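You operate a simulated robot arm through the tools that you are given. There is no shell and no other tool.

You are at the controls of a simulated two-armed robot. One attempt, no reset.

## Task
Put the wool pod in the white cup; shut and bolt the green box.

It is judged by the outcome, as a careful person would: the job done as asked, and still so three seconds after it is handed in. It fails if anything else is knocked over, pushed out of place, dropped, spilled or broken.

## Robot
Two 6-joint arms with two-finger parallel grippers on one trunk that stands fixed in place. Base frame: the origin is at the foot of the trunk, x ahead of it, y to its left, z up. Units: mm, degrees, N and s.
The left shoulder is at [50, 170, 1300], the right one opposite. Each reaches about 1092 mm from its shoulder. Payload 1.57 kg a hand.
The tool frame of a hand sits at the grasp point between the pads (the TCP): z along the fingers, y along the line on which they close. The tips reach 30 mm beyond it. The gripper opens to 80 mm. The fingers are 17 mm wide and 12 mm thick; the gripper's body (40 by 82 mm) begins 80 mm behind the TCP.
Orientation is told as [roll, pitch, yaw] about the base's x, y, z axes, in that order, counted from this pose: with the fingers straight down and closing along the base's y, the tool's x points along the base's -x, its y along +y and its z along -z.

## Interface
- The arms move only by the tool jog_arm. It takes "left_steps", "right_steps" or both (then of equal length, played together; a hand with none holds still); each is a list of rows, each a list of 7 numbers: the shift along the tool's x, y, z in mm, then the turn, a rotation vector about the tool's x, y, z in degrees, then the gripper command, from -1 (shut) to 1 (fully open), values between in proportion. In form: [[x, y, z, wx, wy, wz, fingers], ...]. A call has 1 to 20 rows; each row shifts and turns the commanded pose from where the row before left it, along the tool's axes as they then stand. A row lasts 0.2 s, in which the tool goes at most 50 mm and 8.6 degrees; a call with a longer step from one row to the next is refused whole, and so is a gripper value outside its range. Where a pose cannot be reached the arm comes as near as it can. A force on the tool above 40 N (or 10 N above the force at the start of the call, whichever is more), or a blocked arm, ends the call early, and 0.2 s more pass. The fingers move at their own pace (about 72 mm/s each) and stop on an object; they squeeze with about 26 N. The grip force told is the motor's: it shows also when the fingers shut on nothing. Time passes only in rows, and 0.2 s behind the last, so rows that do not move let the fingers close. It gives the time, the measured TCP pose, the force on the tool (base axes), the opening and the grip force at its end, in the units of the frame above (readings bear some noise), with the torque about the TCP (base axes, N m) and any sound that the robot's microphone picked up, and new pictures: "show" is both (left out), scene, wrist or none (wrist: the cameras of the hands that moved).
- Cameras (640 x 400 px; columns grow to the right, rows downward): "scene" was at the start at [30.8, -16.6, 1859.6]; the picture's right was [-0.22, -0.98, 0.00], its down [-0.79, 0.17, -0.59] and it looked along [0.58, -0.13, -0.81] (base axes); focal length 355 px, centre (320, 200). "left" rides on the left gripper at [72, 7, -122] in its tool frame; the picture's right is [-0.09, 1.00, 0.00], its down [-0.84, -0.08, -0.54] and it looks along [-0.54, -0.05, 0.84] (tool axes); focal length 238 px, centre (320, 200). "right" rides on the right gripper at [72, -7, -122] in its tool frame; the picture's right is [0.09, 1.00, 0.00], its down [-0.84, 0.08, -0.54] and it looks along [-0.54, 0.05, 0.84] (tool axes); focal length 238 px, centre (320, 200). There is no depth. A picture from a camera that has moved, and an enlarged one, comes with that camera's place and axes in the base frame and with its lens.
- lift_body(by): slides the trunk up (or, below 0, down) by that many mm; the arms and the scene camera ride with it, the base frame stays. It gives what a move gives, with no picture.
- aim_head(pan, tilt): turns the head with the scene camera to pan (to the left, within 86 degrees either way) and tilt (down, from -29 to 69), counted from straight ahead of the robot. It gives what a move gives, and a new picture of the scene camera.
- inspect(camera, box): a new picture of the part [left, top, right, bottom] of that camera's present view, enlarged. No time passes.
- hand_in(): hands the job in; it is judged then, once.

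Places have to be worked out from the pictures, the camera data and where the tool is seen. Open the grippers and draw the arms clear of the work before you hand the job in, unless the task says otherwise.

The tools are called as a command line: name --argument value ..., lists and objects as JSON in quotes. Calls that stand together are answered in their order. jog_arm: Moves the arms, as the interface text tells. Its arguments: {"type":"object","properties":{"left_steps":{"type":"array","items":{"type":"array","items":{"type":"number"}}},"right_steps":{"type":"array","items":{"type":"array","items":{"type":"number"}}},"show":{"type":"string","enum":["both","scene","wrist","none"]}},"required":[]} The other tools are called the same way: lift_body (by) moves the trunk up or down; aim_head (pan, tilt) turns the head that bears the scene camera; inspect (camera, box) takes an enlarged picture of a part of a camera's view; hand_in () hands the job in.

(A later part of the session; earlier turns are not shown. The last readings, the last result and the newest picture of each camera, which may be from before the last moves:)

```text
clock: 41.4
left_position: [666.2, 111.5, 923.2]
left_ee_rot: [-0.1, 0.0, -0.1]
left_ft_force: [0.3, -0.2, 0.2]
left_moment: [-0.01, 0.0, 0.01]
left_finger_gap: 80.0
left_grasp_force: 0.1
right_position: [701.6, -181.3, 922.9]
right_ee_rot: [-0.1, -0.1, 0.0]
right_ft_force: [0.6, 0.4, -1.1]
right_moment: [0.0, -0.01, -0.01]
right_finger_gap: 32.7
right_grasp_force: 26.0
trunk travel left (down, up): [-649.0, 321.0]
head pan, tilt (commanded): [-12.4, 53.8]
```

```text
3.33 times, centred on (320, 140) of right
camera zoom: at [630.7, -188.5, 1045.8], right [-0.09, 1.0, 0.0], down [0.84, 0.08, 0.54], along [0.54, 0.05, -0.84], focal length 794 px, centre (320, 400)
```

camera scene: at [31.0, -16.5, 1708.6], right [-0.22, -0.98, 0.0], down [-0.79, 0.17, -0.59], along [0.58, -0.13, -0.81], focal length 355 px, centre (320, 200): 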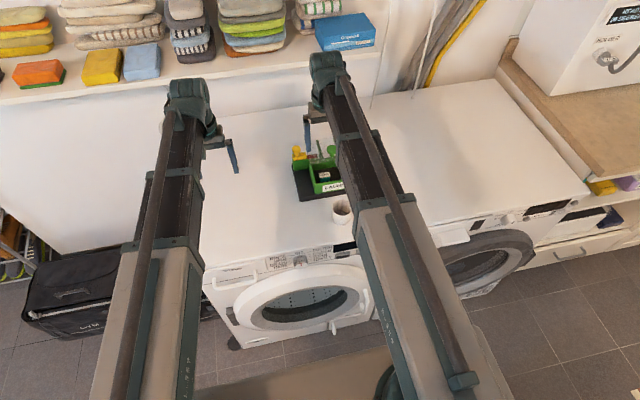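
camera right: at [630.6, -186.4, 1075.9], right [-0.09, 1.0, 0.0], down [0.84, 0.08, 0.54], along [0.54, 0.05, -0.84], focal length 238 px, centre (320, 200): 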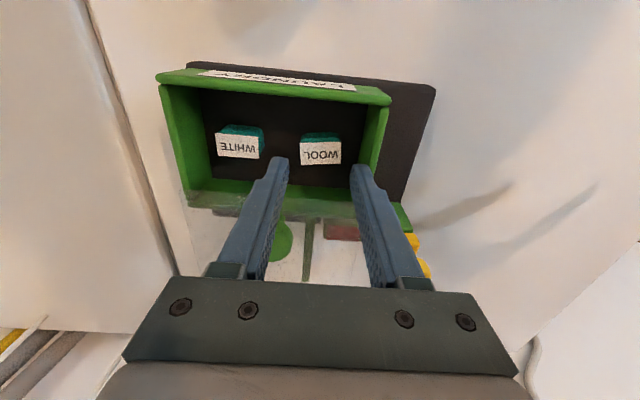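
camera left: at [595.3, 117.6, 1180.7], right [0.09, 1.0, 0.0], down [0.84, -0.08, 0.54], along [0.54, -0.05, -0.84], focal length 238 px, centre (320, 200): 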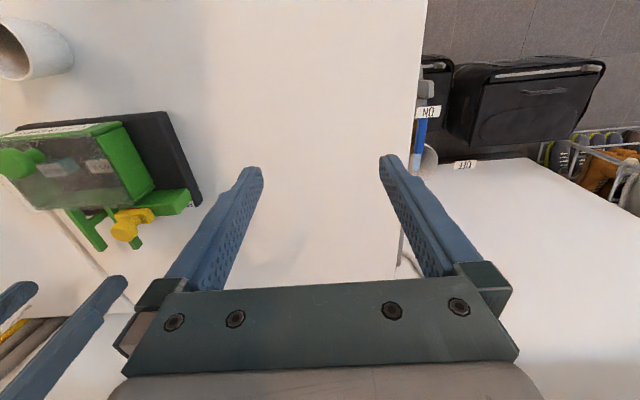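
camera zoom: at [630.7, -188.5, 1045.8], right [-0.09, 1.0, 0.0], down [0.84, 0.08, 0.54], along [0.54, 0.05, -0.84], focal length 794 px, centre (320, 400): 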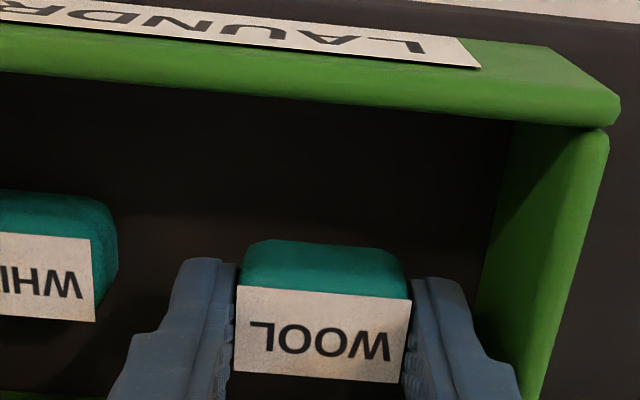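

The pod keeps its place between the fingers, now 15 mm up. I keep lifting in moderate stages.

lift_body --by 20

lift_body --by 20

lift_body --by 25

inspect --camera "right" --box '[200, 60, 440, 240]'

inspect --camera "scene" --box '[270, 100, 390, 220]'

inspect --camera "left" --box '[0, 0, 240, 300]'

```text
clock: 42.1
left_position: [667.1, 111.2, 943.3]
left_ee_rot: [0.1, 0.1, 0.1]
left_ft_force: [0.2, -0.7, -0.2]
left_moment: [0.03, 0.02, 0.01]
left_finger_gap: 79.9
left_grasp_force: 0.1
right_position: [701.4, -181.3, 942.9]
right_ee_rot: [0.0, 0.0, 0.0]
right_ft_force: [-0.5, 0.9, 0.1]
right_moment: [0.0, -0.02, 0.01]
right_finger_gap: 32.7
right_grasp_force: 26.0
trunk travel left (down, up): [-669.0, 301.0]
head pan, tilt (commanded): [-12.4, 53.8]
```

```text
clock: 42.7
left_position: [667.3, 112.0, 962.4]
left_ee_rot: [-0.1, 0.0, 0.0]
left_ft_force: [1.0, 0.4, -0.3]
left_moment: [-0.01, 0.01, 0.01]
left_finger_gap: 79.7
left_grasp_force: 0.1
right_position: [699.9, -180.6, 962.8]
right_ee_rot: [0.0, -0.1, -0.1]
right_ft_force: [0.5, 0.7, -0.6]
right_moment: [0.0, -0.02, 0.0]
right_finger_gap: 32.8
right_grasp_force: 25.5
trunk travel left (down, up): [-689.0, 281.0]
head pan, tilt (commanded): [-12.4, 53.8]
```

```text
clock: 43.4
left_position: [667.0, 111.5, 989.2]
left_ee_rot: [0.0, 0.0, 0.0]
left_ft_force: [-1.0, 0.3, -0.6]
left_moment: [0.02, 0.01, 0.01]
left_finger_gap: 80.0
left_grasp_force: 0.1
right_position: [700.5, -181.4, 988.2]
right_ee_rot: [0.0, 0.0, 0.1]
right_ft_force: [-0.5, 0.9, -1.3]
right_moment: [0.0, -0.03, 0.02]
right_finger_gap: 32.7
right_grasp_force: 25.7
trunk travel left (down, up): [-714.0, 256.0]
head pan, tilt (commanded): [-12.4, 53.8]
```

```text
2.22 times, centred on (320, 150) of right
camera zoom: at [630.7, -188.5, 1110.8], right [-0.09, 1.0, 0.0], down [0.84, 0.08, 0.54], along [0.54, 0.05, -0.84], focal length 530 px, centre (320, 311)
```

zoom: 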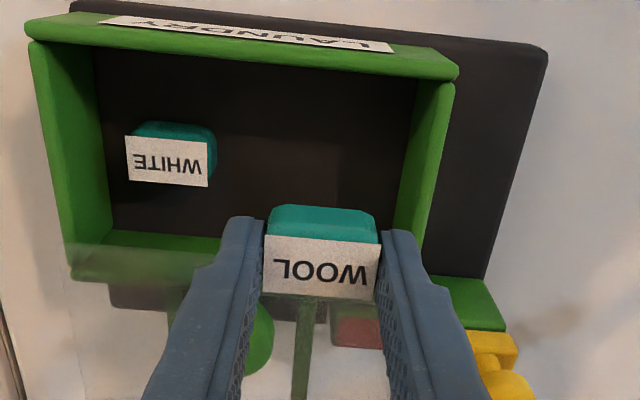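

```text
3.33 times, centred on (330, 160) of scene
camera zoom: at [31.1, -16.6, 1658.7], right [-0.22, -0.98, 0.0], down [-0.79, 0.17, -0.59], along [0.58, -0.13, -0.81], focal length 1184 px, centre (287, 333)
```

zoom: 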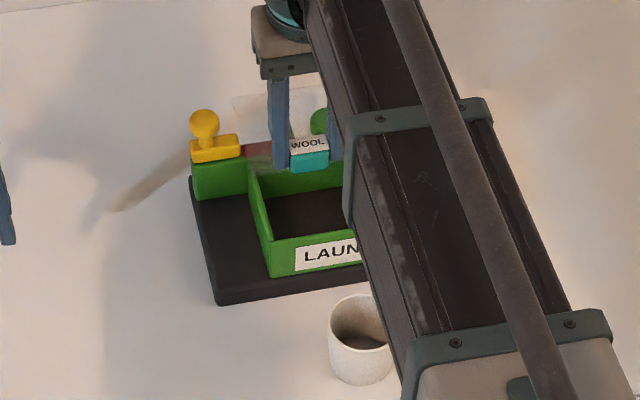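

```text
1.33 times, centred on (120, 150) of left
camera zoom: at [595.1, 117.7, 1109.8], right [0.09, 1.0, 0.0], down [0.84, -0.08, 0.54], along [0.54, -0.05, -0.84], focal length 318 px, centre (587, 267)
```

zoom: 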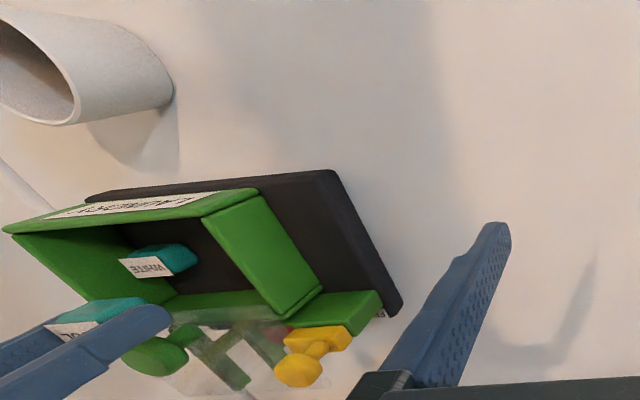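

The pod is firmly held and clear of the walls. I triangulate the cup rim's centre at about (567, −198, 905), outer diameter ≈57 mm; I carry the pod over it at this safe height.

jog_arm --right_steps '[[8, -1, 0, 0, 0, 0, -1], [15, -2, 0, 0, 0, 0, -1], [18, -2, 0, 0, 0, 0, -1], [18, -2, 0, 0, 0, 0, -1], [18, -2, 0, 0, 0, 0, -1], [18, -2, 0, 0, 0, 0, -1], [18, -2, 0, 0, 0, 0, -1], [13, -2, 0, 0, 0, 0, -1], [7, -2, 0, 0, 0, 0, -1], [0, 0, 0, 0, 0, 0, -1]]' --show "both"

inspect --camera "right" --box '[220, 80, 420, 260]'

inspect --camera "left" --box '[0, 0, 200, 180]'

inspect --camera "scene" --box '[290, 130, 410, 250]'

```text
clock: 45.6
left_position: [667.0, 111.4, 989.1]
left_ee_rot: [0.0, 0.0, 0.0]
left_ft_force: [-0.2, -0.4, -0.3]
left_moment: [0.02, 0.01, 0.01]
left_finger_gap: 80.0
left_grasp_force: 0.1
right_position: [569.1, -198.7, 988.0]
right_ee_rot: [0.0, 0.0, 0.0]
right_ft_force: [0.2, -0.5, 0.4]
right_moment: [0.02, -0.02, 0.02]
right_finger_gap: 32.9
right_grasp_force: 25.4
trunk travel left (down, up): [-714.0, 256.0]
head pan, tilt (commanded): [-12.4, 53.8]
camera scene: at [30.9, -16.6, 1658.6], right [-0.22, -0.98, 0.0], down [-0.79, 0.17, -0.59], along [0.58, -0.13, -0.81], focal length 355 px, centre (320, 200)
camera right: at [497.8, -205.7, 1110.9], right [-0.09, 1.0, 0.0], down [0.84, 0.08, 0.54], along [0.54, 0.05, -0.84], focal length 238 px, centre (320, 200)
```

scene: 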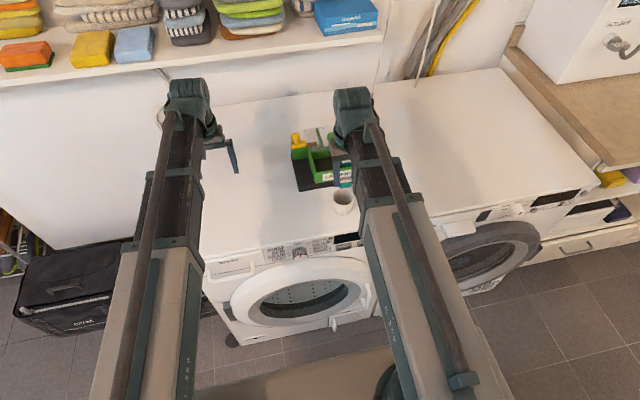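
right: 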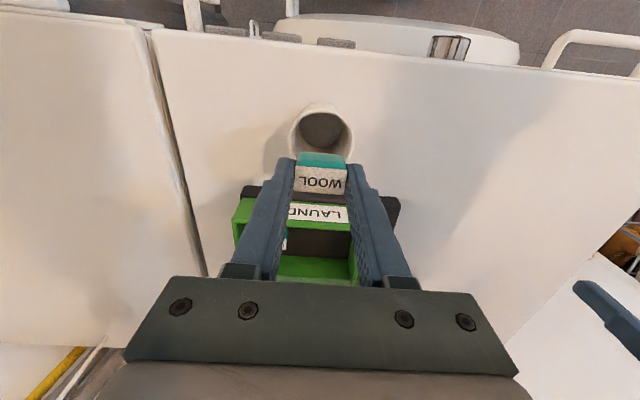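

```text
2.22 times, centred on (320, 170) of right
camera zoom: at [497.8, -205.7, 1110.9], right [-0.09, 1.0, 0.0], down [0.84, 0.08, 0.54], along [0.54, 0.05, -0.84], focal length 530 px, centre (320, 267)
```

zoom: 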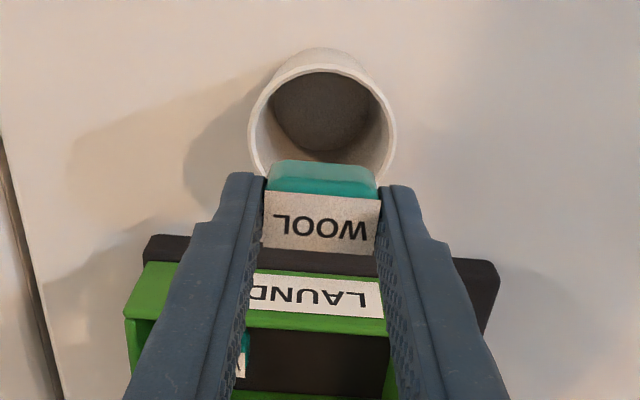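

```text
2.22 times, centred on (100, 90) of left
camera zoom: at [594.9, 117.7, 1109.9], right [0.09, 1.0, 0.0], down [0.84, -0.08, 0.54], along [0.54, -0.05, -0.84], focal length 530 px, centre (809, 444)
```

zoom: 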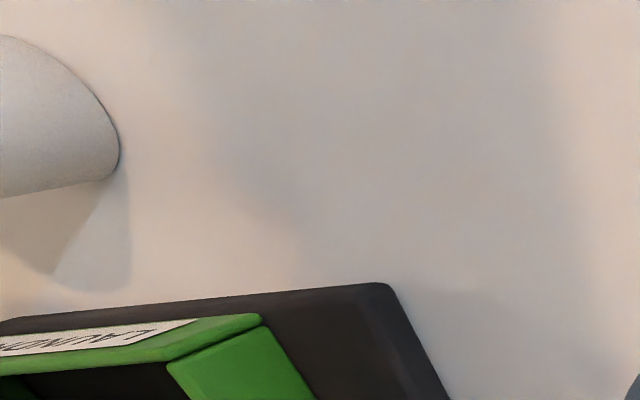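

```text
3.33 times, centred on (350, 190) of scene
camera zoom: at [30.9, -16.6, 1658.6], right [-0.22, -0.98, 0.0], down [-0.79, 0.17, -0.59], along [0.58, -0.13, -0.81], focal length 1184 px, centre (220, 233)
```

zoom: 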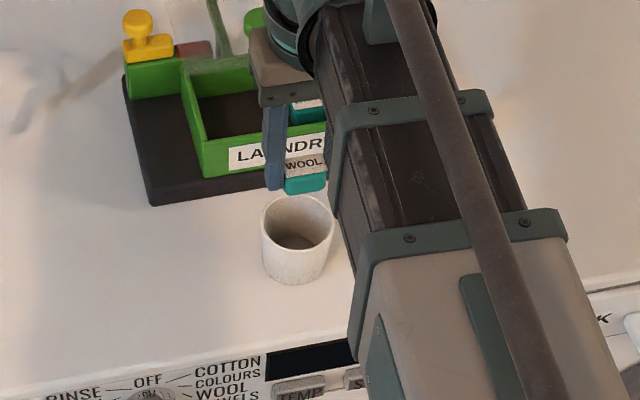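

The pod is nearly over the cup. I enlarge the right view on the rim to fix the cup's centre more exactly.

inspect --camera "right" --box '[280, 90, 360, 170]'

inspect --camera "scene" --box '[320, 160, 380, 220]'

```text
5.00 times, centred on (320, 130) of right
camera zoom: at [497.8, -205.7, 1110.9], right [-0.09, 1.0, 0.0], down [0.84, 0.08, 0.54], along [0.54, 0.05, -0.84], focal length 1192 px, centre (320, 550)
```

zoom: 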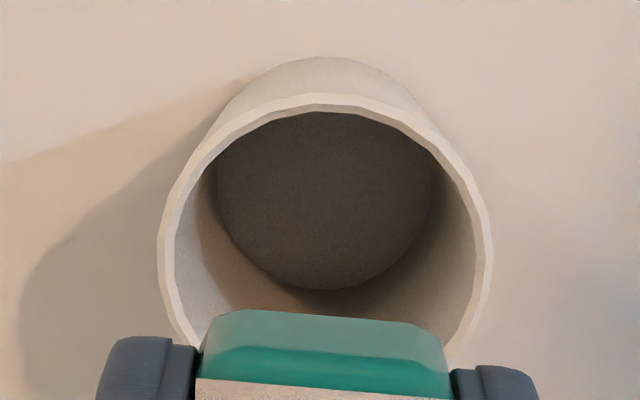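

```text
6.67 times, centred on (350, 190) of scene
camera zoom: at [30.9, -16.6, 1658.6], right [-0.22, -0.98, 0.0], down [-0.79, 0.17, -0.59], along [0.58, -0.13, -0.81], focal length 2369 px, centre (120, 267)
```

zoom: 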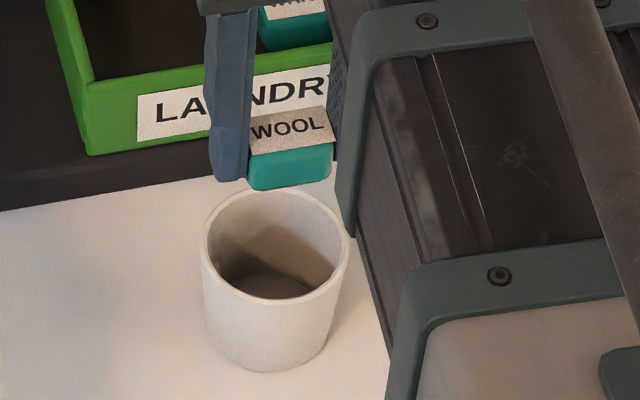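

The rim measures about 59 mm outside (54 inside) centred near (569, −199). I shift +1.5 mm in x and lower 46 mm so the fingertips end just above the rim.

jog_arm --right_steps '[[-1.5, 0, 0, 0, 0, 0, -1], [0, 0, 0, 0, 0, 0, -1]]' --show "none"

lift_body --by -30

inspect --camera "right" --box '[260, 80, 380, 200]'

inspect --camera "scene" --box '[310, 140, 390, 220]'

```text
clock: 46.2
left_position: [667.4, 111.0, 987.8]
left_ee_rot: [0.0, -0.1, 0.0]
left_ft_force: [-0.2, -0.6, -0.4]
left_moment: [-0.01, 0.0, 0.03]
left_finger_gap: 79.9
left_grasp_force: 0.0
right_position: [570.4, -198.1, 988.1]
right_ee_rot: [0.0, 0.0, 0.0]
right_ft_force: [0.9, 0.5, -1.1]
right_moment: [-0.01, 0.0, -0.01]
right_finger_gap: 32.9
right_grasp_force: 26.2
trunk travel left (down, up): [-714.0, 256.0]
head pan, tilt (commanded): [-12.4, 53.8]
```

```text
clock: 47.0
left_position: [667.3, 111.7, 958.2]
left_ee_rot: [0.0, -0.1, 0.0]
left_ft_force: [-0.1, 0.8, 0.4]
left_moment: [0.03, 0.02, 0.0]
left_finger_gap: 79.8
left_grasp_force: 0.1
right_position: [569.0, -199.6, 958.5]
right_ee_rot: [0.0, 0.0, 0.0]
right_ft_force: [-0.3, -0.4, -0.3]
right_moment: [0.02, -0.01, -0.01]
right_finger_gap: 32.7
right_grasp_force: 25.9
trunk travel left (down, up): [-684.0, 286.0]
head pan, tilt (commanded): [-12.4, 53.8]
```

```text
3.33 times, centred on (320, 140) of right
camera zoom: at [499.6, -205.9, 1080.9], right [-0.09, 1.0, 0.0], down [0.84, 0.08, 0.54], along [0.54, 0.05, -0.84], focal length 794 px, centre (320, 400)
```

zoom: 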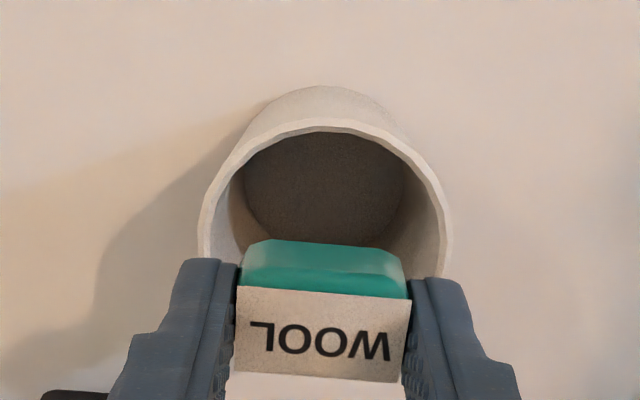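

```text
5.00 times, centred on (350, 180) of scene
camera zoom: at [30.7, -16.6, 1628.6], right [-0.22, -0.98, 0.0], down [-0.79, 0.17, -0.59], along [0.58, -0.13, -0.81], focal length 1777 px, centre (170, 300)
```

zoom: 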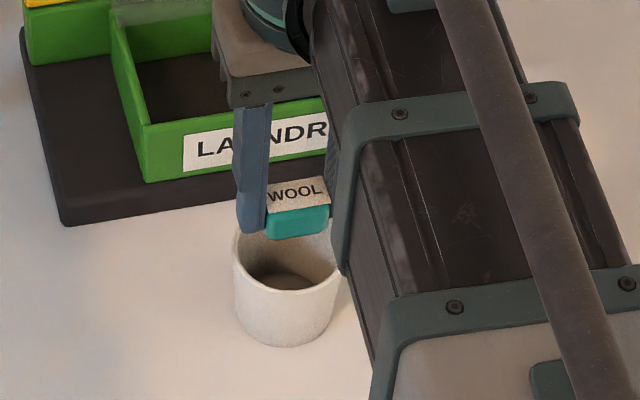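

The pod (569, −199) and the cup centre (570.6, −198.4) agree within 2 mm. I lower 16 mm more so the pod's underside is at the rim.

lift_body --by -16

inspect --camera "right" --box '[260, 80, 380, 200]'

inspect --camera "scene" --box '[310, 140, 390, 220]'

```text
clock: 47.6
left_position: [667.5, 110.7, 943.0]
left_ee_rot: [0.1, -0.1, 0.0]
left_ft_force: [-0.4, 0.4, 0.9]
left_moment: [0.02, 0.0, 0.01]
left_finger_gap: 79.9
left_grasp_force: 0.0
right_position: [570.6, -198.0, 943.0]
right_ee_rot: [0.0, -0.1, 0.0]
right_ft_force: [0.0, 0.0, -0.8]
right_moment: [0.0, -0.03, 0.04]
right_finger_gap: 32.7
right_grasp_force: 25.7
trunk travel left (down, up): [-668.0, 302.0]
head pan, tilt (commanded): [-12.4, 53.8]
```

```text
3.33 times, centred on (320, 140) of right
camera zoom: at [499.5, -205.9, 1065.0], right [-0.09, 1.0, 0.0], down [0.84, 0.08, 0.54], along [0.54, 0.05, -0.84], focal length 794 px, centre (320, 400)
```

zoom: 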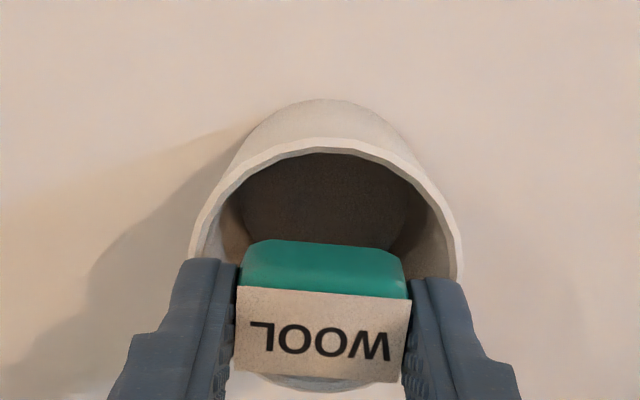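

```text
5.00 times, centred on (350, 180) of scene
camera zoom: at [30.6, -16.6, 1612.6], right [-0.22, -0.98, 0.0], down [-0.79, 0.17, -0.59], along [0.58, -0.13, -0.81], focal length 1777 px, centre (170, 300)
```

zoom: 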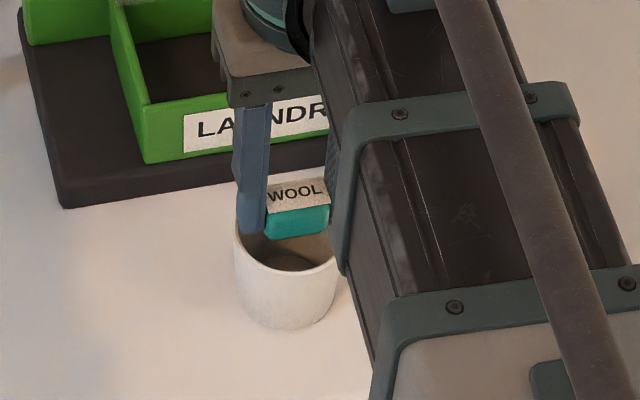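

The far rim is now visible too, confirming the pod is centred (cup centre x≈570.4). I lower 3 mm more and open the fingers gently to let it drop in.

lift_body --by -3

jog_arm --right_steps '[[0, 0, 0, 0, 0, 0, 0.1], [0, 0, 0, 0, 0, 0, 0.2], [0, 0, 0, 0, 0, 0, 0.2], [0, 0, 0, 0, 0, 0, 0.2]]' --show "wrist"

inspect --camera "right" --box '[240, 80, 400, 220]'

inspect --camera "scene" --box '[310, 140, 390, 220]'

```text
clock: 48.1
left_position: [667.4, 112.5, 939.8]
left_ee_rot: [0.0, 0.0, 0.0]
left_ft_force: [0.0, 0.0, 0.0]
left_moment: [-0.02, 0.03, -0.02]
left_finger_gap: 79.9
left_grasp_force: 0.1
right_position: [570.9, -197.8, 940.0]
right_ee_rot: [0.0, -0.1, 0.1]
right_ft_force: [0.8, 0.1, -0.4]
right_moment: [0.01, 0.04, 0.02]
right_finger_gap: 32.9
right_grasp_force: 26.1
trunk travel left (down, up): [-665.0, 305.0]
head pan, tilt (commanded): [-12.4, 53.8]
```

```text
clock: 49.1
left_position: [667.4, 111.0, 939.7]
left_ee_rot: [0.0, 0.0, -0.1]
left_ft_force: [0.3, 0.6, 0.2]
left_moment: [-0.04, -0.04, 0.01]
left_finger_gap: 80.2
left_grasp_force: 0.1
right_position: [570.0, -198.8, 939.8]
right_ee_rot: [-0.1, 0.0, 0.1]
right_ft_force: [0.3, -0.2, -0.7]
right_moment: [0.01, 0.01, -0.01]
right_finger_gap: 48.2
right_grasp_force: 0.1
trunk travel left (down, up): [-665.0, 305.0]
head pan, tilt (commanded): [-12.4, 53.8]
camera right: at [499.7, -205.9, 1061.9], right [-0.09, 1.0, 0.0], down [0.84, 0.08, 0.54], along [0.54, 0.05, -0.84], focal length 238 px, centre (320, 200)
```

right: 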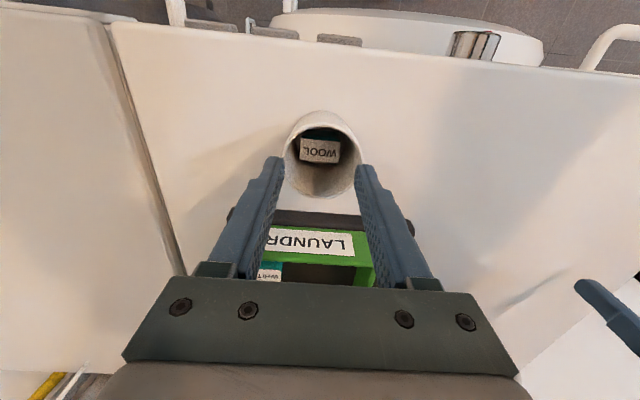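

```text
2.86 times, centred on (320, 150) of right
camera zoom: at [499.7, -205.9, 1061.9], right [-0.09, 1.0, 0.0], down [0.84, 0.08, 0.54], along [0.54, 0.05, -0.84], focal length 681 px, centre (320, 343)
```

zoom: 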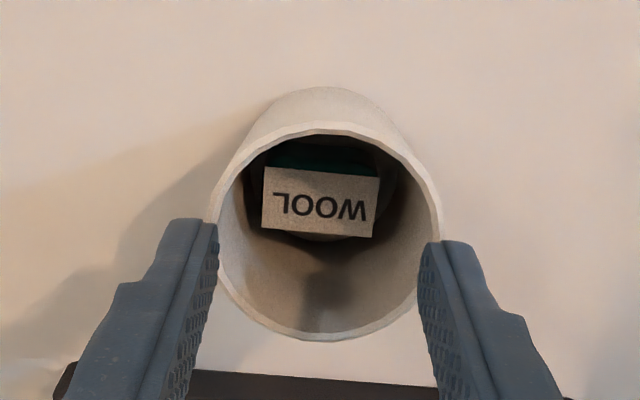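

```text
5.00 times, centred on (350, 180) of scene
camera zoom: at [30.8, -16.6, 1609.6], right [-0.22, -0.98, 0.0], down [-0.79, 0.17, -0.59], along [0.58, -0.13, -0.81], focal length 1777 px, centre (170, 300)
```

zoom: 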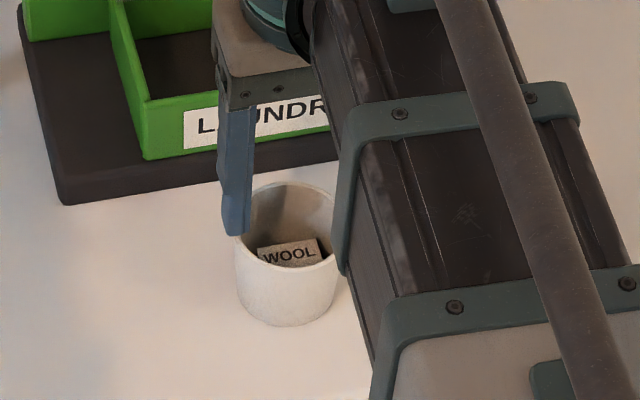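

The WOOL pod is lying in the cup. I raise 98 mm and move the right hand back above the lid knob near (746, −210).

lift_body --by 98

jog_arm --right_steps '[[-30, -2, 0, 0, 0, 0, 1], [-30, -2, 0, 0, 0, 0, 1], [-30, -2, 0, 0, 0, 0, 1], [-30, -2, 0, 0, 0, 0, 1], [-30, -2, 0, 0, 0, 0, 1], [-26, -1, 0, 0, 0, 0, 1], [0, 0, 0, 0, 0, 0, 1]]' --show "both"

inspect --camera "right" --box '[220, 40, 420, 260]'

inspect --camera "left" --box '[0, 80, 240, 300]'

```text
clock: 50.5
left_position: [665.9, 112.4, 1037.7]
left_ee_rot: [-0.1, 0.0, 0.0]
left_ft_force: [-0.1, -0.2, 0.4]
left_moment: [-0.02, -0.02, 0.03]
left_finger_gap: 80.1
left_grasp_force: 0.0
right_position: [570.5, -199.0, 1036.6]
right_ee_rot: [-0.1, 0.0, 0.0]
right_ft_force: [0.3, 0.2, -0.1]
right_moment: [0.02, 0.04, 0.01]
right_finger_gap: 48.0
right_grasp_force: 0.1
trunk travel left (down, up): [-763.0, 207.0]
head pan, tilt (commanded): [-12.4, 53.8]
```

```text
clock: 52.1
left_position: [667.8, 111.6, 1038.2]
left_ee_rot: [0.0, 0.0, 0.0]
left_ft_force: [-0.1, 0.0, 0.8]
left_moment: [0.01, -0.03, 0.03]
left_finger_gap: 80.1
left_grasp_force: 0.0
right_position: [744.8, -207.1, 1036.9]
right_ee_rot: [0.0, 0.0, 0.0]
right_ft_force: [-0.1, 0.6, -0.2]
right_moment: [0.02, 0.02, -0.01]
right_finger_gap: 79.7
right_grasp_force: 0.0
trunk travel left (down, up): [-763.0, 207.0]
head pan, tilt (commanded): [-12.4, 53.8]
camera scene: at [30.7, -16.6, 1707.6], right [-0.22, -0.98, 0.0], down [-0.79, 0.17, -0.59], along [0.58, -0.13, -0.81], focal length 355 px, centre (320, 200)
camera right: at [674.0, -215.3, 1160.0], right [-0.09, 1.0, 0.0], down [0.84, 0.08, 0.54], along [0.54, 0.05, -0.84], focal length 238 px, centre (320, 200)
```

scene: 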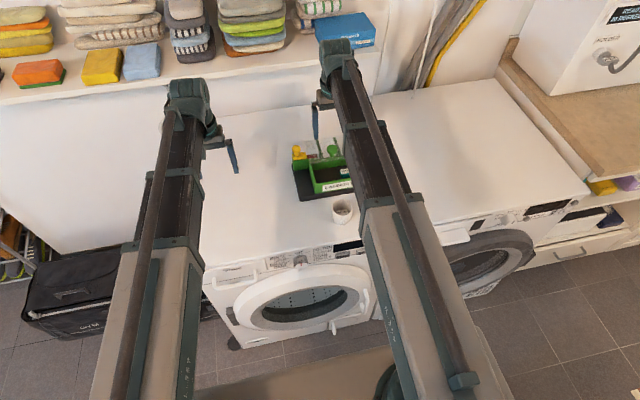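
right: 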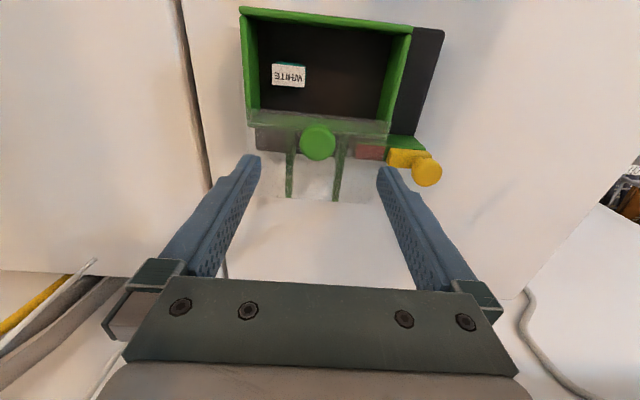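

```text
1.82 times, centred on (320, 150) of right
camera zoom: at [674.0, -215.3, 1160.0], right [-0.09, 1.0, 0.0], down [0.84, 0.08, 0.54], along [0.54, 0.05, -0.84], focal length 433 px, centre (320, 291)
```

zoom: 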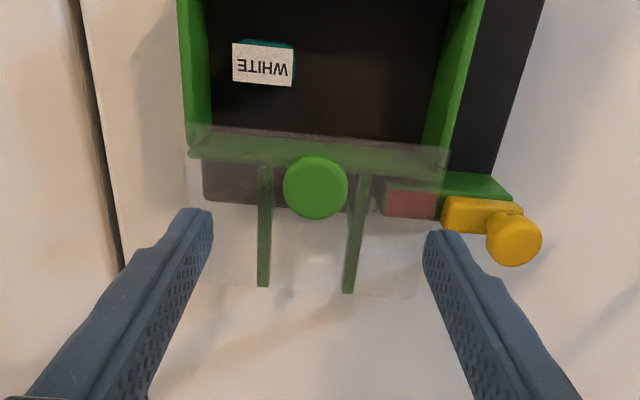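

```text
1.82 times, centred on (120, 190) of left
camera zoom: at [594.7, 117.7, 1159.0], right [0.09, 1.0, 0.0], down [0.84, -0.08, 0.54], along [0.54, -0.05, -0.84], focal length 433 px, centre (684, 218)
```

zoom: 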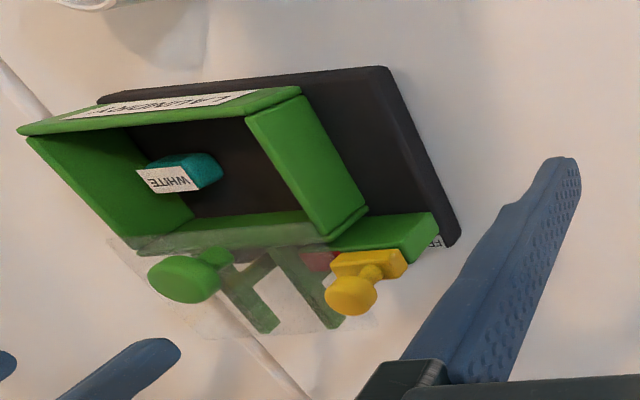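

The lid is still where I left it, the knob at (747, −210.6). I trim to it and lower 69 mm to grip.

jog_arm --right_steps '[[-1, -2, 0, 0, 0, 0, 1], [0, 0, 0, 0, 0, 0, 1]]' --show "none"

lift_body --by -69

inspect --camera "right" --box '[220, 80, 420, 260]'

```text
clock: 52.7
left_position: [667.1, 112.0, 1037.8]
left_ee_rot: [0.0, 0.0, 0.0]
left_ft_force: [-0.1, 0.1, 0.1]
left_moment: [0.01, -0.01, 0.03]
left_finger_gap: 79.9
left_grasp_force: 0.1
right_position: [746.1, -210.9, 1036.6]
right_ee_rot: [0.0, 0.0, 0.0]
right_ft_force: [0.1, -0.5, -0.3]
right_moment: [0.02, -0.04, -0.03]
right_finger_gap: 80.2
right_grasp_force: 0.0
trunk travel left (down, up): [-763.0, 207.0]
head pan, tilt (commanded): [-12.4, 53.8]
```

```text
clock: 53.7
left_position: [667.2, 112.0, 967.3]
left_ee_rot: [0.0, 0.0, 0.0]
left_ft_force: [-0.1, -0.8, 0.5]
left_moment: [0.0, 0.0, -0.01]
left_finger_gap: 79.9
left_grasp_force: 0.0
right_position: [746.8, -210.8, 967.9]
right_ee_rot: [0.0, 0.0, -0.1]
right_ft_force: [0.5, -0.6, 0.1]
right_moment: [-0.01, -0.01, 0.03]
right_finger_gap: 80.1
right_grasp_force: 0.0
trunk travel left (down, up): [-694.0, 276.0]
head pan, tilt (commanded): [-12.4, 53.8]
```

```text
2.22 times, centred on (320, 170) of right
camera zoom: at [675.4, -218.2, 1091.0], right [-0.09, 1.0, 0.0], down [0.84, 0.08, 0.54], along [0.54, 0.05, -0.84], focal length 530 px, centre (320, 267)
```

zoom: 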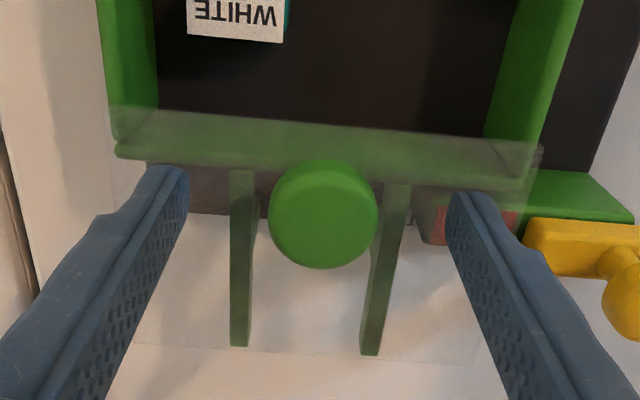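

The knob is centred between the fingers again. I close on it.

jog_arm --right_steps '[[0, 0, 0, 0, 0, 0, -1], [0, 0, 0, 0, 0, 0, -1], [0, 0, 0, 0, 0, 0, -1], [0, 0, 0, 0, 0, 0, -1]]' --show "none"

jog_arm --right_steps '[[3, 0, 0, 0, 0, 0, -1], [5, 0, 0, 0, 0, 0, -1], [5, 0, 0, 0, 0, 0, -1], [5, 0, 0, 0, 0, 0, -1], [5, 0, 0, 0, 0, 0, -1]]' --show "wrist"

```text
clock: 54.7
left_position: [667.0, 112.7, 969.6]
left_ee_rot: [0.0, 0.0, -0.1]
left_ft_force: [0.4, 0.0, -0.1]
left_moment: [-0.02, 0.02, 0.0]
left_finger_gap: 80.2
left_grasp_force: 0.0
right_position: [746.2, -210.2, 968.5]
right_ee_rot: [0.0, -0.1, 0.0]
right_ft_force: [-0.4, 4.3, 0.0]
right_moment: [0.1, 0.0, 0.04]
right_finger_gap: 30.9
right_grasp_force: 26.0
trunk travel left (down, up): [-694.0, 276.0]
head pan, tilt (commanded): [-12.4, 53.8]
```

```text
clock: 55.9
left_position: [667.5, 112.5, 967.8]
left_ee_rot: [0.0, 0.0, -0.1]
left_ft_force: [0.6, -0.2, -0.5]
left_moment: [-0.02, -0.02, 0.02]
left_finger_gap: 80.0
left_grasp_force: 0.1
right_position: [723.2, -209.7, 968.7]
right_ee_rot: [0.0, 0.0, 0.0]
right_ft_force: [0.3, 9.3, -0.1]
right_moment: [0.24, -0.17, 0.03]
right_finger_gap: 31.3
right_grasp_force: 25.9
trunk travel left (down, up): [-694.0, 276.0]
head pan, tilt (commanded): [-12.4, 53.8]
camera right: at [652.4, -217.6, 1090.9], right [-0.09, 1.0, 0.0], down [0.84, 0.08, 0.54], along [0.54, 0.05, -0.84], focal length 238 px, centre (320, 200)
```

right: 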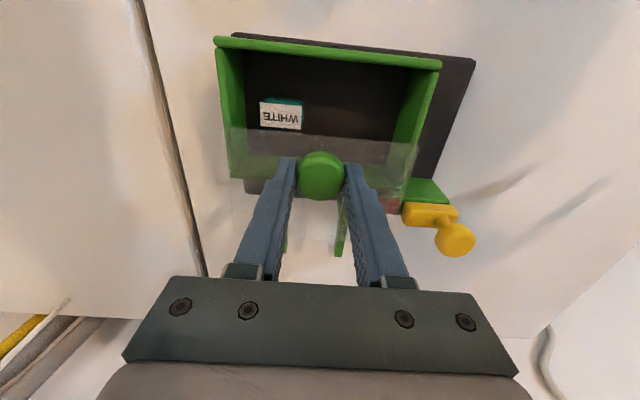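

The lid moves forward with the hand; a side force of +9 N in y shows I should ease +y slightly. I continue closing it.

jog_arm --right_steps '[[4, 0.6, 0, 0, 0, 0, -1], [6, 0.3, 0, 0, 0, 0, -1], [6, 0, 0, 0, 0, 0, -1], [6, 0, 0, 0, 0, 0, -1], [6, 0, 0, 0, 0, 0, -1], [6, 0, 0, 0, 0, 0, -1], [6, 0, 0, 0, 0, 0, -1], [5, 0, 0, 0, 0, 0, -1]]' --show "wrist"

inspect --camera "right" --box '[200, 60, 440, 260]'

```text
clock: 57.7
left_position: [667.5, 110.9, 967.9]
left_ee_rot: [0.0, -0.1, 0.0]
left_ft_force: [-0.6, -0.7, -0.3]
left_moment: [-0.01, -0.01, -0.03]
left_finger_gap: 79.9
left_grasp_force: 0.1
right_position: [678.5, -210.4, 967.6]
right_ee_rot: [0.0, 0.0, 0.0]
right_ft_force: [-0.2, -1.9, 1.2]
right_moment: [-0.04, -0.05, 0.01]
right_finger_gap: 30.9
right_grasp_force: 25.8
trunk travel left (down, up): [-694.0, 276.0]
head pan, tilt (commanded): [-12.4, 53.8]
camera right: at [607.8, -217.3, 1090.9], right [-0.09, 1.0, 0.0], down [0.84, 0.08, 0.54], along [0.54, 0.05, -0.84], focal length 238 px, centre (320, 200)
```

right: 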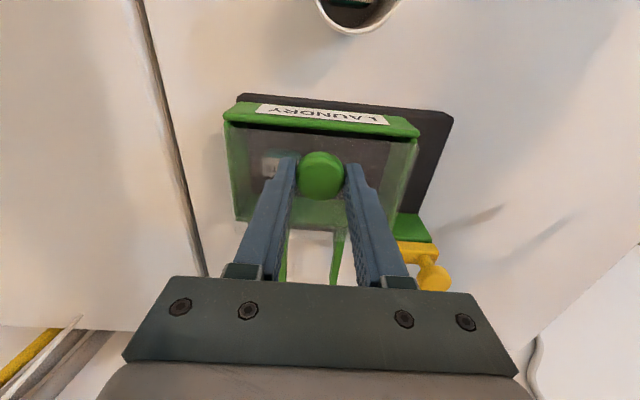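

```text
2.00 times, centred on (320, 160) of right
camera zoom: at [607.8, -217.3, 1090.9], right [-0.09, 1.0, 0.0], down [0.84, 0.08, 0.54], along [0.54, 0.05, -0.84], focal length 477 px, centre (320, 280)
```

zoom: 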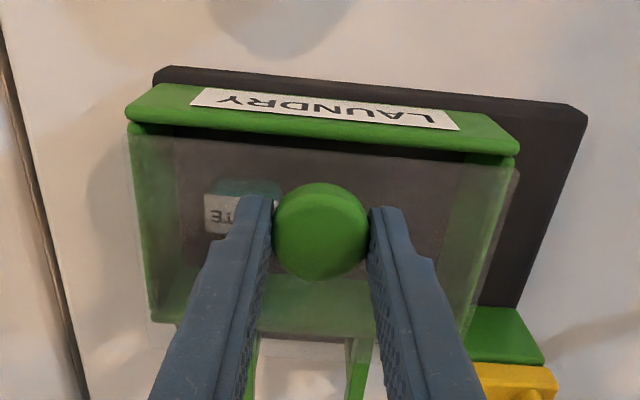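

A dark gap of about 8 mm remains at the front. I push the last part in small steps until the lid seats.

jog_arm --right_steps '[[3, 0, 0, 0, 0, 0, -1], [3, 0, 0, 0, 0, 0, -1], [1.5, 0, 0, 0, 0, 0, -1], [1, 0, 0, 0, 0, 0, -1]]' --show "wrist"

inspect --camera "right" --box '[200, 60, 440, 260]'

```text
clock: 58.7
left_position: [667.2, 111.5, 969.1]
left_ee_rot: [0.1, 0.0, 0.1]
left_ft_force: [0.2, -0.4, -0.4]
left_moment: [-0.02, 0.0, -0.02]
left_finger_gap: 80.0
left_grasp_force: 0.2
right_position: [671.0, -209.2, 968.4]
right_ee_rot: [0.0, 0.0, 0.0]
right_ft_force: [2.5, -2.3, 3.8]
right_moment: [0.01, 0.16, 0.11]
right_finger_gap: 31.1
right_grasp_force: 25.8
trunk travel left (down, up): [-694.0, 276.0]
head pan, tilt (commanded): [-12.4, 53.8]
camera right: at [599.6, -217.4, 1090.9], right [-0.09, 1.0, 0.0], down [0.84, 0.08, 0.54], along [0.54, 0.05, -0.84], focal length 238 px, centre (320, 200)
```

right: 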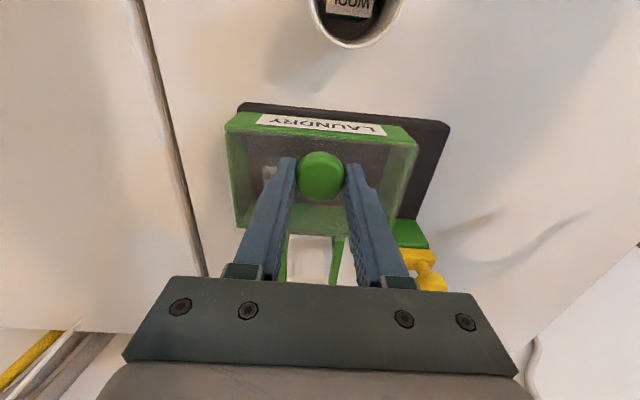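

```text
2.00 times, centred on (320, 160) of right
camera zoom: at [599.6, -217.4, 1090.9], right [-0.09, 1.0, 0.0], down [0.84, 0.08, 0.54], along [0.54, 0.05, -0.84], focal length 477 px, centre (320, 280)
```

zoom: 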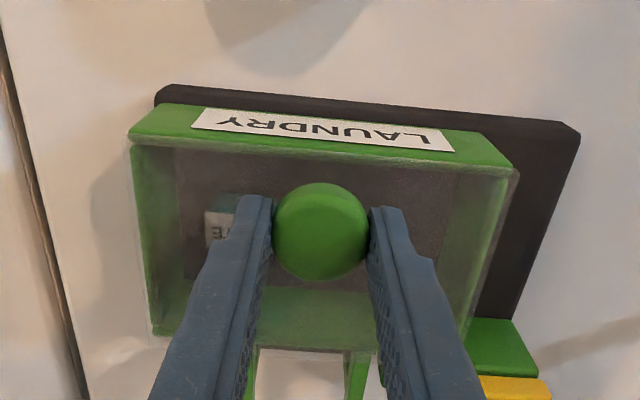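

The lid's front edge meets the front rim with the first resistance showing (+2.5 N). I press 1.5 mm further to make sure it is fully home.

jog_arm --right_steps '[[0.8, 0, 0, 0, 0, 0, -1], [0.7, 0, 0, 0, 0, 0, -1]]' --show "none"

inspect --camera "right" --box '[200, 60, 440, 260]'

inspect --camera "left" --box '[0, 60, 240, 300]'

```text
clock: 59.3
left_position: [667.8, 110.5, 969.6]
left_ee_rot: [0.1, -0.1, 0.0]
left_ft_force: [0.1, -0.6, 0.0]
left_moment: [0.01, -0.04, 0.01]
left_finger_gap: 79.9
left_grasp_force: 0.1
right_position: [670.2, -210.9, 969.7]
right_ee_rot: [-0.2, -0.1, 0.1]
right_ft_force: [11.6, -6.6, 11.9]
right_moment: [-0.16, 0.01, 0.01]
right_finger_gap: 31.0
right_grasp_force: 26.2
trunk travel left (down, up): [-694.0, 276.0]
head pan, tilt (commanded): [-12.4, 53.8]
```

```text
2.00 times, centred on (320, 160) of right
camera zoom: at [599.0, -217.2, 1090.7], right [-0.09, 1.0, 0.0], down [0.84, 0.08, 0.54], along [0.54, 0.05, -0.84], focal length 477 px, centre (320, 280)
```

zoom: 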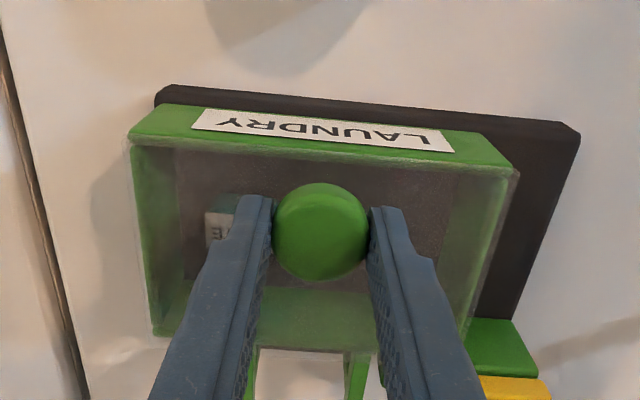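

```text
1.67 times, centred on (120, 180) of left
camera zoom: at [595.2, 117.3, 1090.0], right [0.09, 1.0, 0.0], down [0.84, -0.08, 0.54], along [0.54, -0.05, -0.84], focal length 397 px, centre (653, 233)
```

zoom: 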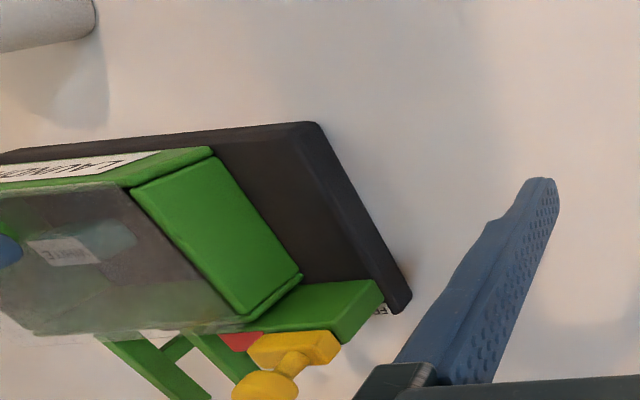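

The lid is home (stop force ≈12 N, front flush). I release the knob and rise, then go over to the bolt.

jog_arm --right_steps '[[-0.8, 0, 0, 0, 0, 0, -0.1], [0, 0, 0, 0, 0, 0, 0.4], [0, 0, 0, 0, 0, 0, 0.9], [0, 0, 0, 0, 0, 0, 0.9]]' --show "none"

lift_body --by 68

jog_arm --right_steps '[[-18, 21, 0, 0, 0, 0, 1], [-18, 21, 0, 0, 0, 0, 1], [-18, 21, 0, 0, 0, 0, 1], [-18, 21, 0, 0, 0, 0, 1], [-18, 20, 0, 0, 0, 0, 1], [0, 0, 0, 0, 0, 0, 1]]' --show "both"

inspect --camera "right" --box '[220, 60, 420, 220]'

inspect --camera "left" --box '[0, 60, 240, 300]'

```text
clock: 60.3
left_position: [667.6, 111.4, 968.7]
left_ee_rot: [0.1, 0.0, 0.0]
left_ft_force: [-0.4, 0.2, -0.1]
left_moment: [-0.03, 0.0, 0.02]
left_finger_gap: 79.8
left_grasp_force: 0.0
right_position: [669.9, -209.5, 968.1]
right_ee_rot: [0.1, 0.1, 0.0]
right_ft_force: [0.2, -0.1, -0.2]
right_moment: [0.01, 0.03, -0.02]
right_finger_gap: 76.2
right_grasp_force: 0.2
trunk travel left (down, up): [-694.0, 276.0]
head pan, tilt (commanded): [-12.4, 53.8]
```

```text
clock: 61.4
left_position: [666.0, 111.6, 1036.4]
left_ee_rot: [0.0, 0.0, -0.1]
left_ft_force: [-0.3, -0.6, 0.4]
left_moment: [0.01, -0.03, 0.0]
left_finger_gap: 80.2
left_grasp_force: 0.1
right_position: [668.7, -210.6, 1035.4]
right_ee_rot: [0.0, 0.1, 0.0]
right_ft_force: [0.3, 0.3, 0.2]
right_moment: [-0.04, 0.02, -0.01]
right_finger_gap: 75.9
right_grasp_force: 0.1
trunk travel left (down, up): [-762.0, 208.0]
head pan, tilt (commanded): [-12.4, 53.8]
```

```text
clock: 62.8
left_position: [666.6, 111.8, 1036.0]
left_ee_rot: [-0.1, 0.0, 0.0]
left_ft_force: [0.1, -0.6, -0.9]
left_moment: [-0.03, -0.01, 0.0]
left_finger_gap: 79.8
left_grasp_force: 0.0
right_position: [758.6, -104.9, 1036.5]
right_ee_rot: [0.0, 0.0, 0.1]
right_ft_force: [0.7, -1.2, 0.2]
right_moment: [0.01, 0.02, 0.01]
right_finger_gap: 79.7
right_grasp_force: 0.0
trunk travel left (down, up): [-762.0, 208.0]
head pan, tilt (commanded): [-12.4, 53.8]
camera scene: at [30.7, -16.6, 1706.6], right [-0.22, -0.98, 0.0], down [-0.79, 0.17, -0.59], along [0.58, -0.13, -0.81], focal length 355 px, centre (320, 200)
camera right: at [687.8, -113.3, 1159.0], right [-0.09, 1.0, 0.0], down [0.84, 0.08, 0.54], along [0.54, 0.05, -0.84], focal length 238 px, centre (320, 200)
```

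scene: 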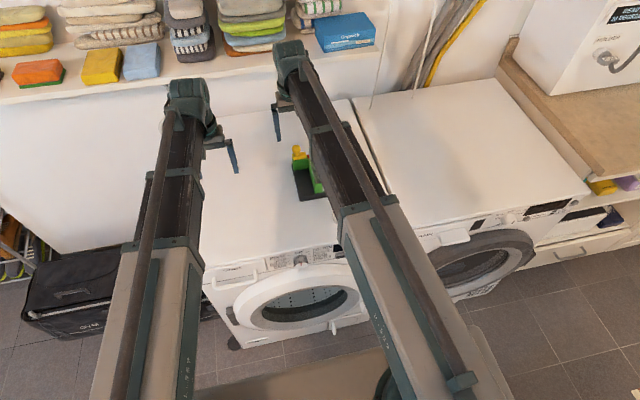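
right: 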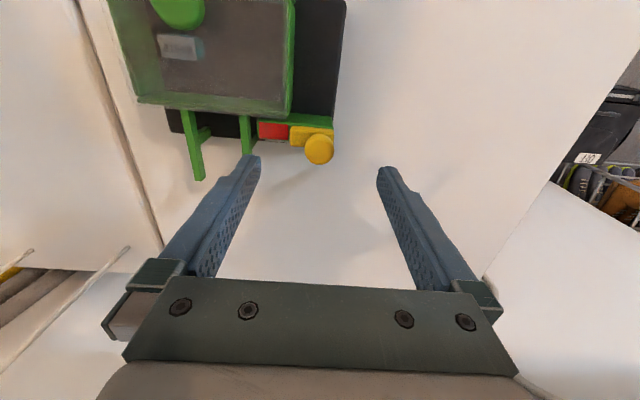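

```text
2.50 times, centred on (320, 140) of right
camera zoom: at [687.8, -113.3, 1159.0], right [-0.09, 1.0, 0.0], down [0.84, 0.08, 0.54], along [0.54, 0.05, -0.84], focal length 596 px, centre (320, 350)
```

zoom: 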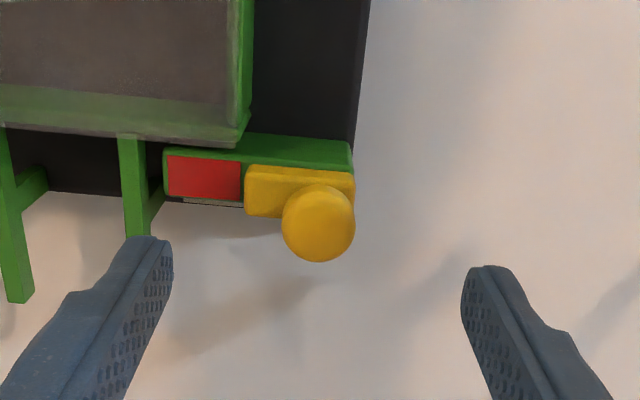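

```text
1.67 times, centred on (120, 180) of left
camera zoom: at [594.7, 117.7, 1158.0], right [0.09, 1.0, 0.0], down [0.84, -0.08, 0.54], along [0.54, -0.05, -0.84], focal length 397 px, centre (653, 233)
```

zoom: 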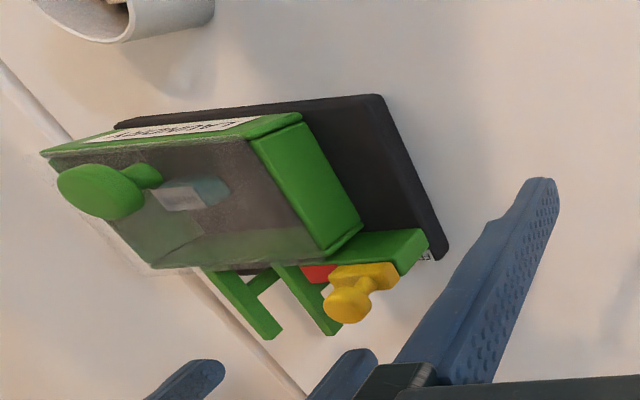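

The lid is closed and the bolt is still at FREE, its knob at (762, −107). I trim the hand over it and lower 60 mm.

jog_arm --right_steps '[[-2, -1, 0, 0, 0, 0, 1], [0, 0, 0, 0, 0, 0, 1]]' --show "none"

lift_body --by -60

inspect --camera "right" --box '[220, 80, 420, 260]'

```text
clock: 63.4
left_position: [667.6, 111.2, 1036.0]
left_ee_rot: [0.0, 0.0, 0.0]
left_ft_force: [0.0, -0.9, 0.1]
left_moment: [-0.02, -0.01, 0.0]
left_finger_gap: 80.0
left_grasp_force: 0.0
right_position: [761.7, -105.8, 1035.9]
right_ee_rot: [-0.1, 0.0, -0.1]
right_ft_force: [0.9, -0.2, -0.2]
right_moment: [-0.03, 0.01, -0.01]
right_finger_gap: 79.9
right_grasp_force: 0.2
trunk travel left (down, up): [-762.0, 208.0]
head pan, tilt (commanded): [-12.4, 53.8]
```

```text
clock: 64.4
left_position: [666.8, 111.2, 977.0]
left_ee_rot: [0.0, -0.1, 0.0]
left_ft_force: [0.7, -0.4, -0.1]
left_moment: [0.02, 0.0, 0.01]
left_finger_gap: 80.0
left_grasp_force: 0.0
right_position: [760.7, -106.7, 976.4]
right_ee_rot: [0.0, 0.0, 0.0]
right_ft_force: [0.1, -0.1, -0.7]
right_moment: [-0.02, 0.02, 0.02]
right_finger_gap: 79.9
right_grasp_force: 0.1
trunk travel left (down, up): [-702.0, 268.0]
head pan, tilt (commanded): [-12.4, 53.8]
```

```text
2.22 times, centred on (320, 170) of right
camera zoom: at [689.8, -113.8, 1099.0], right [-0.09, 1.0, 0.0], down [0.84, 0.08, 0.54], along [0.54, 0.05, -0.84], focal length 530 px, centre (320, 267)
```

zoom: 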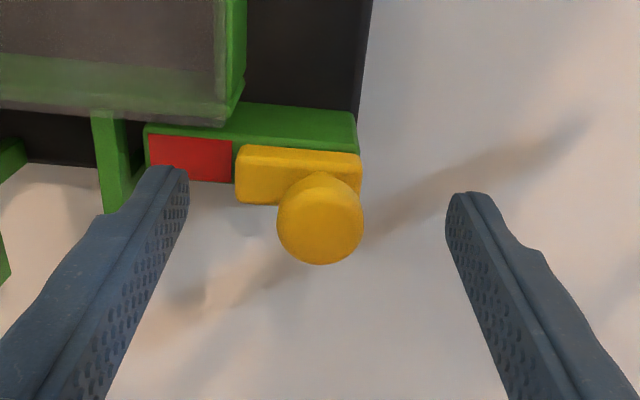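

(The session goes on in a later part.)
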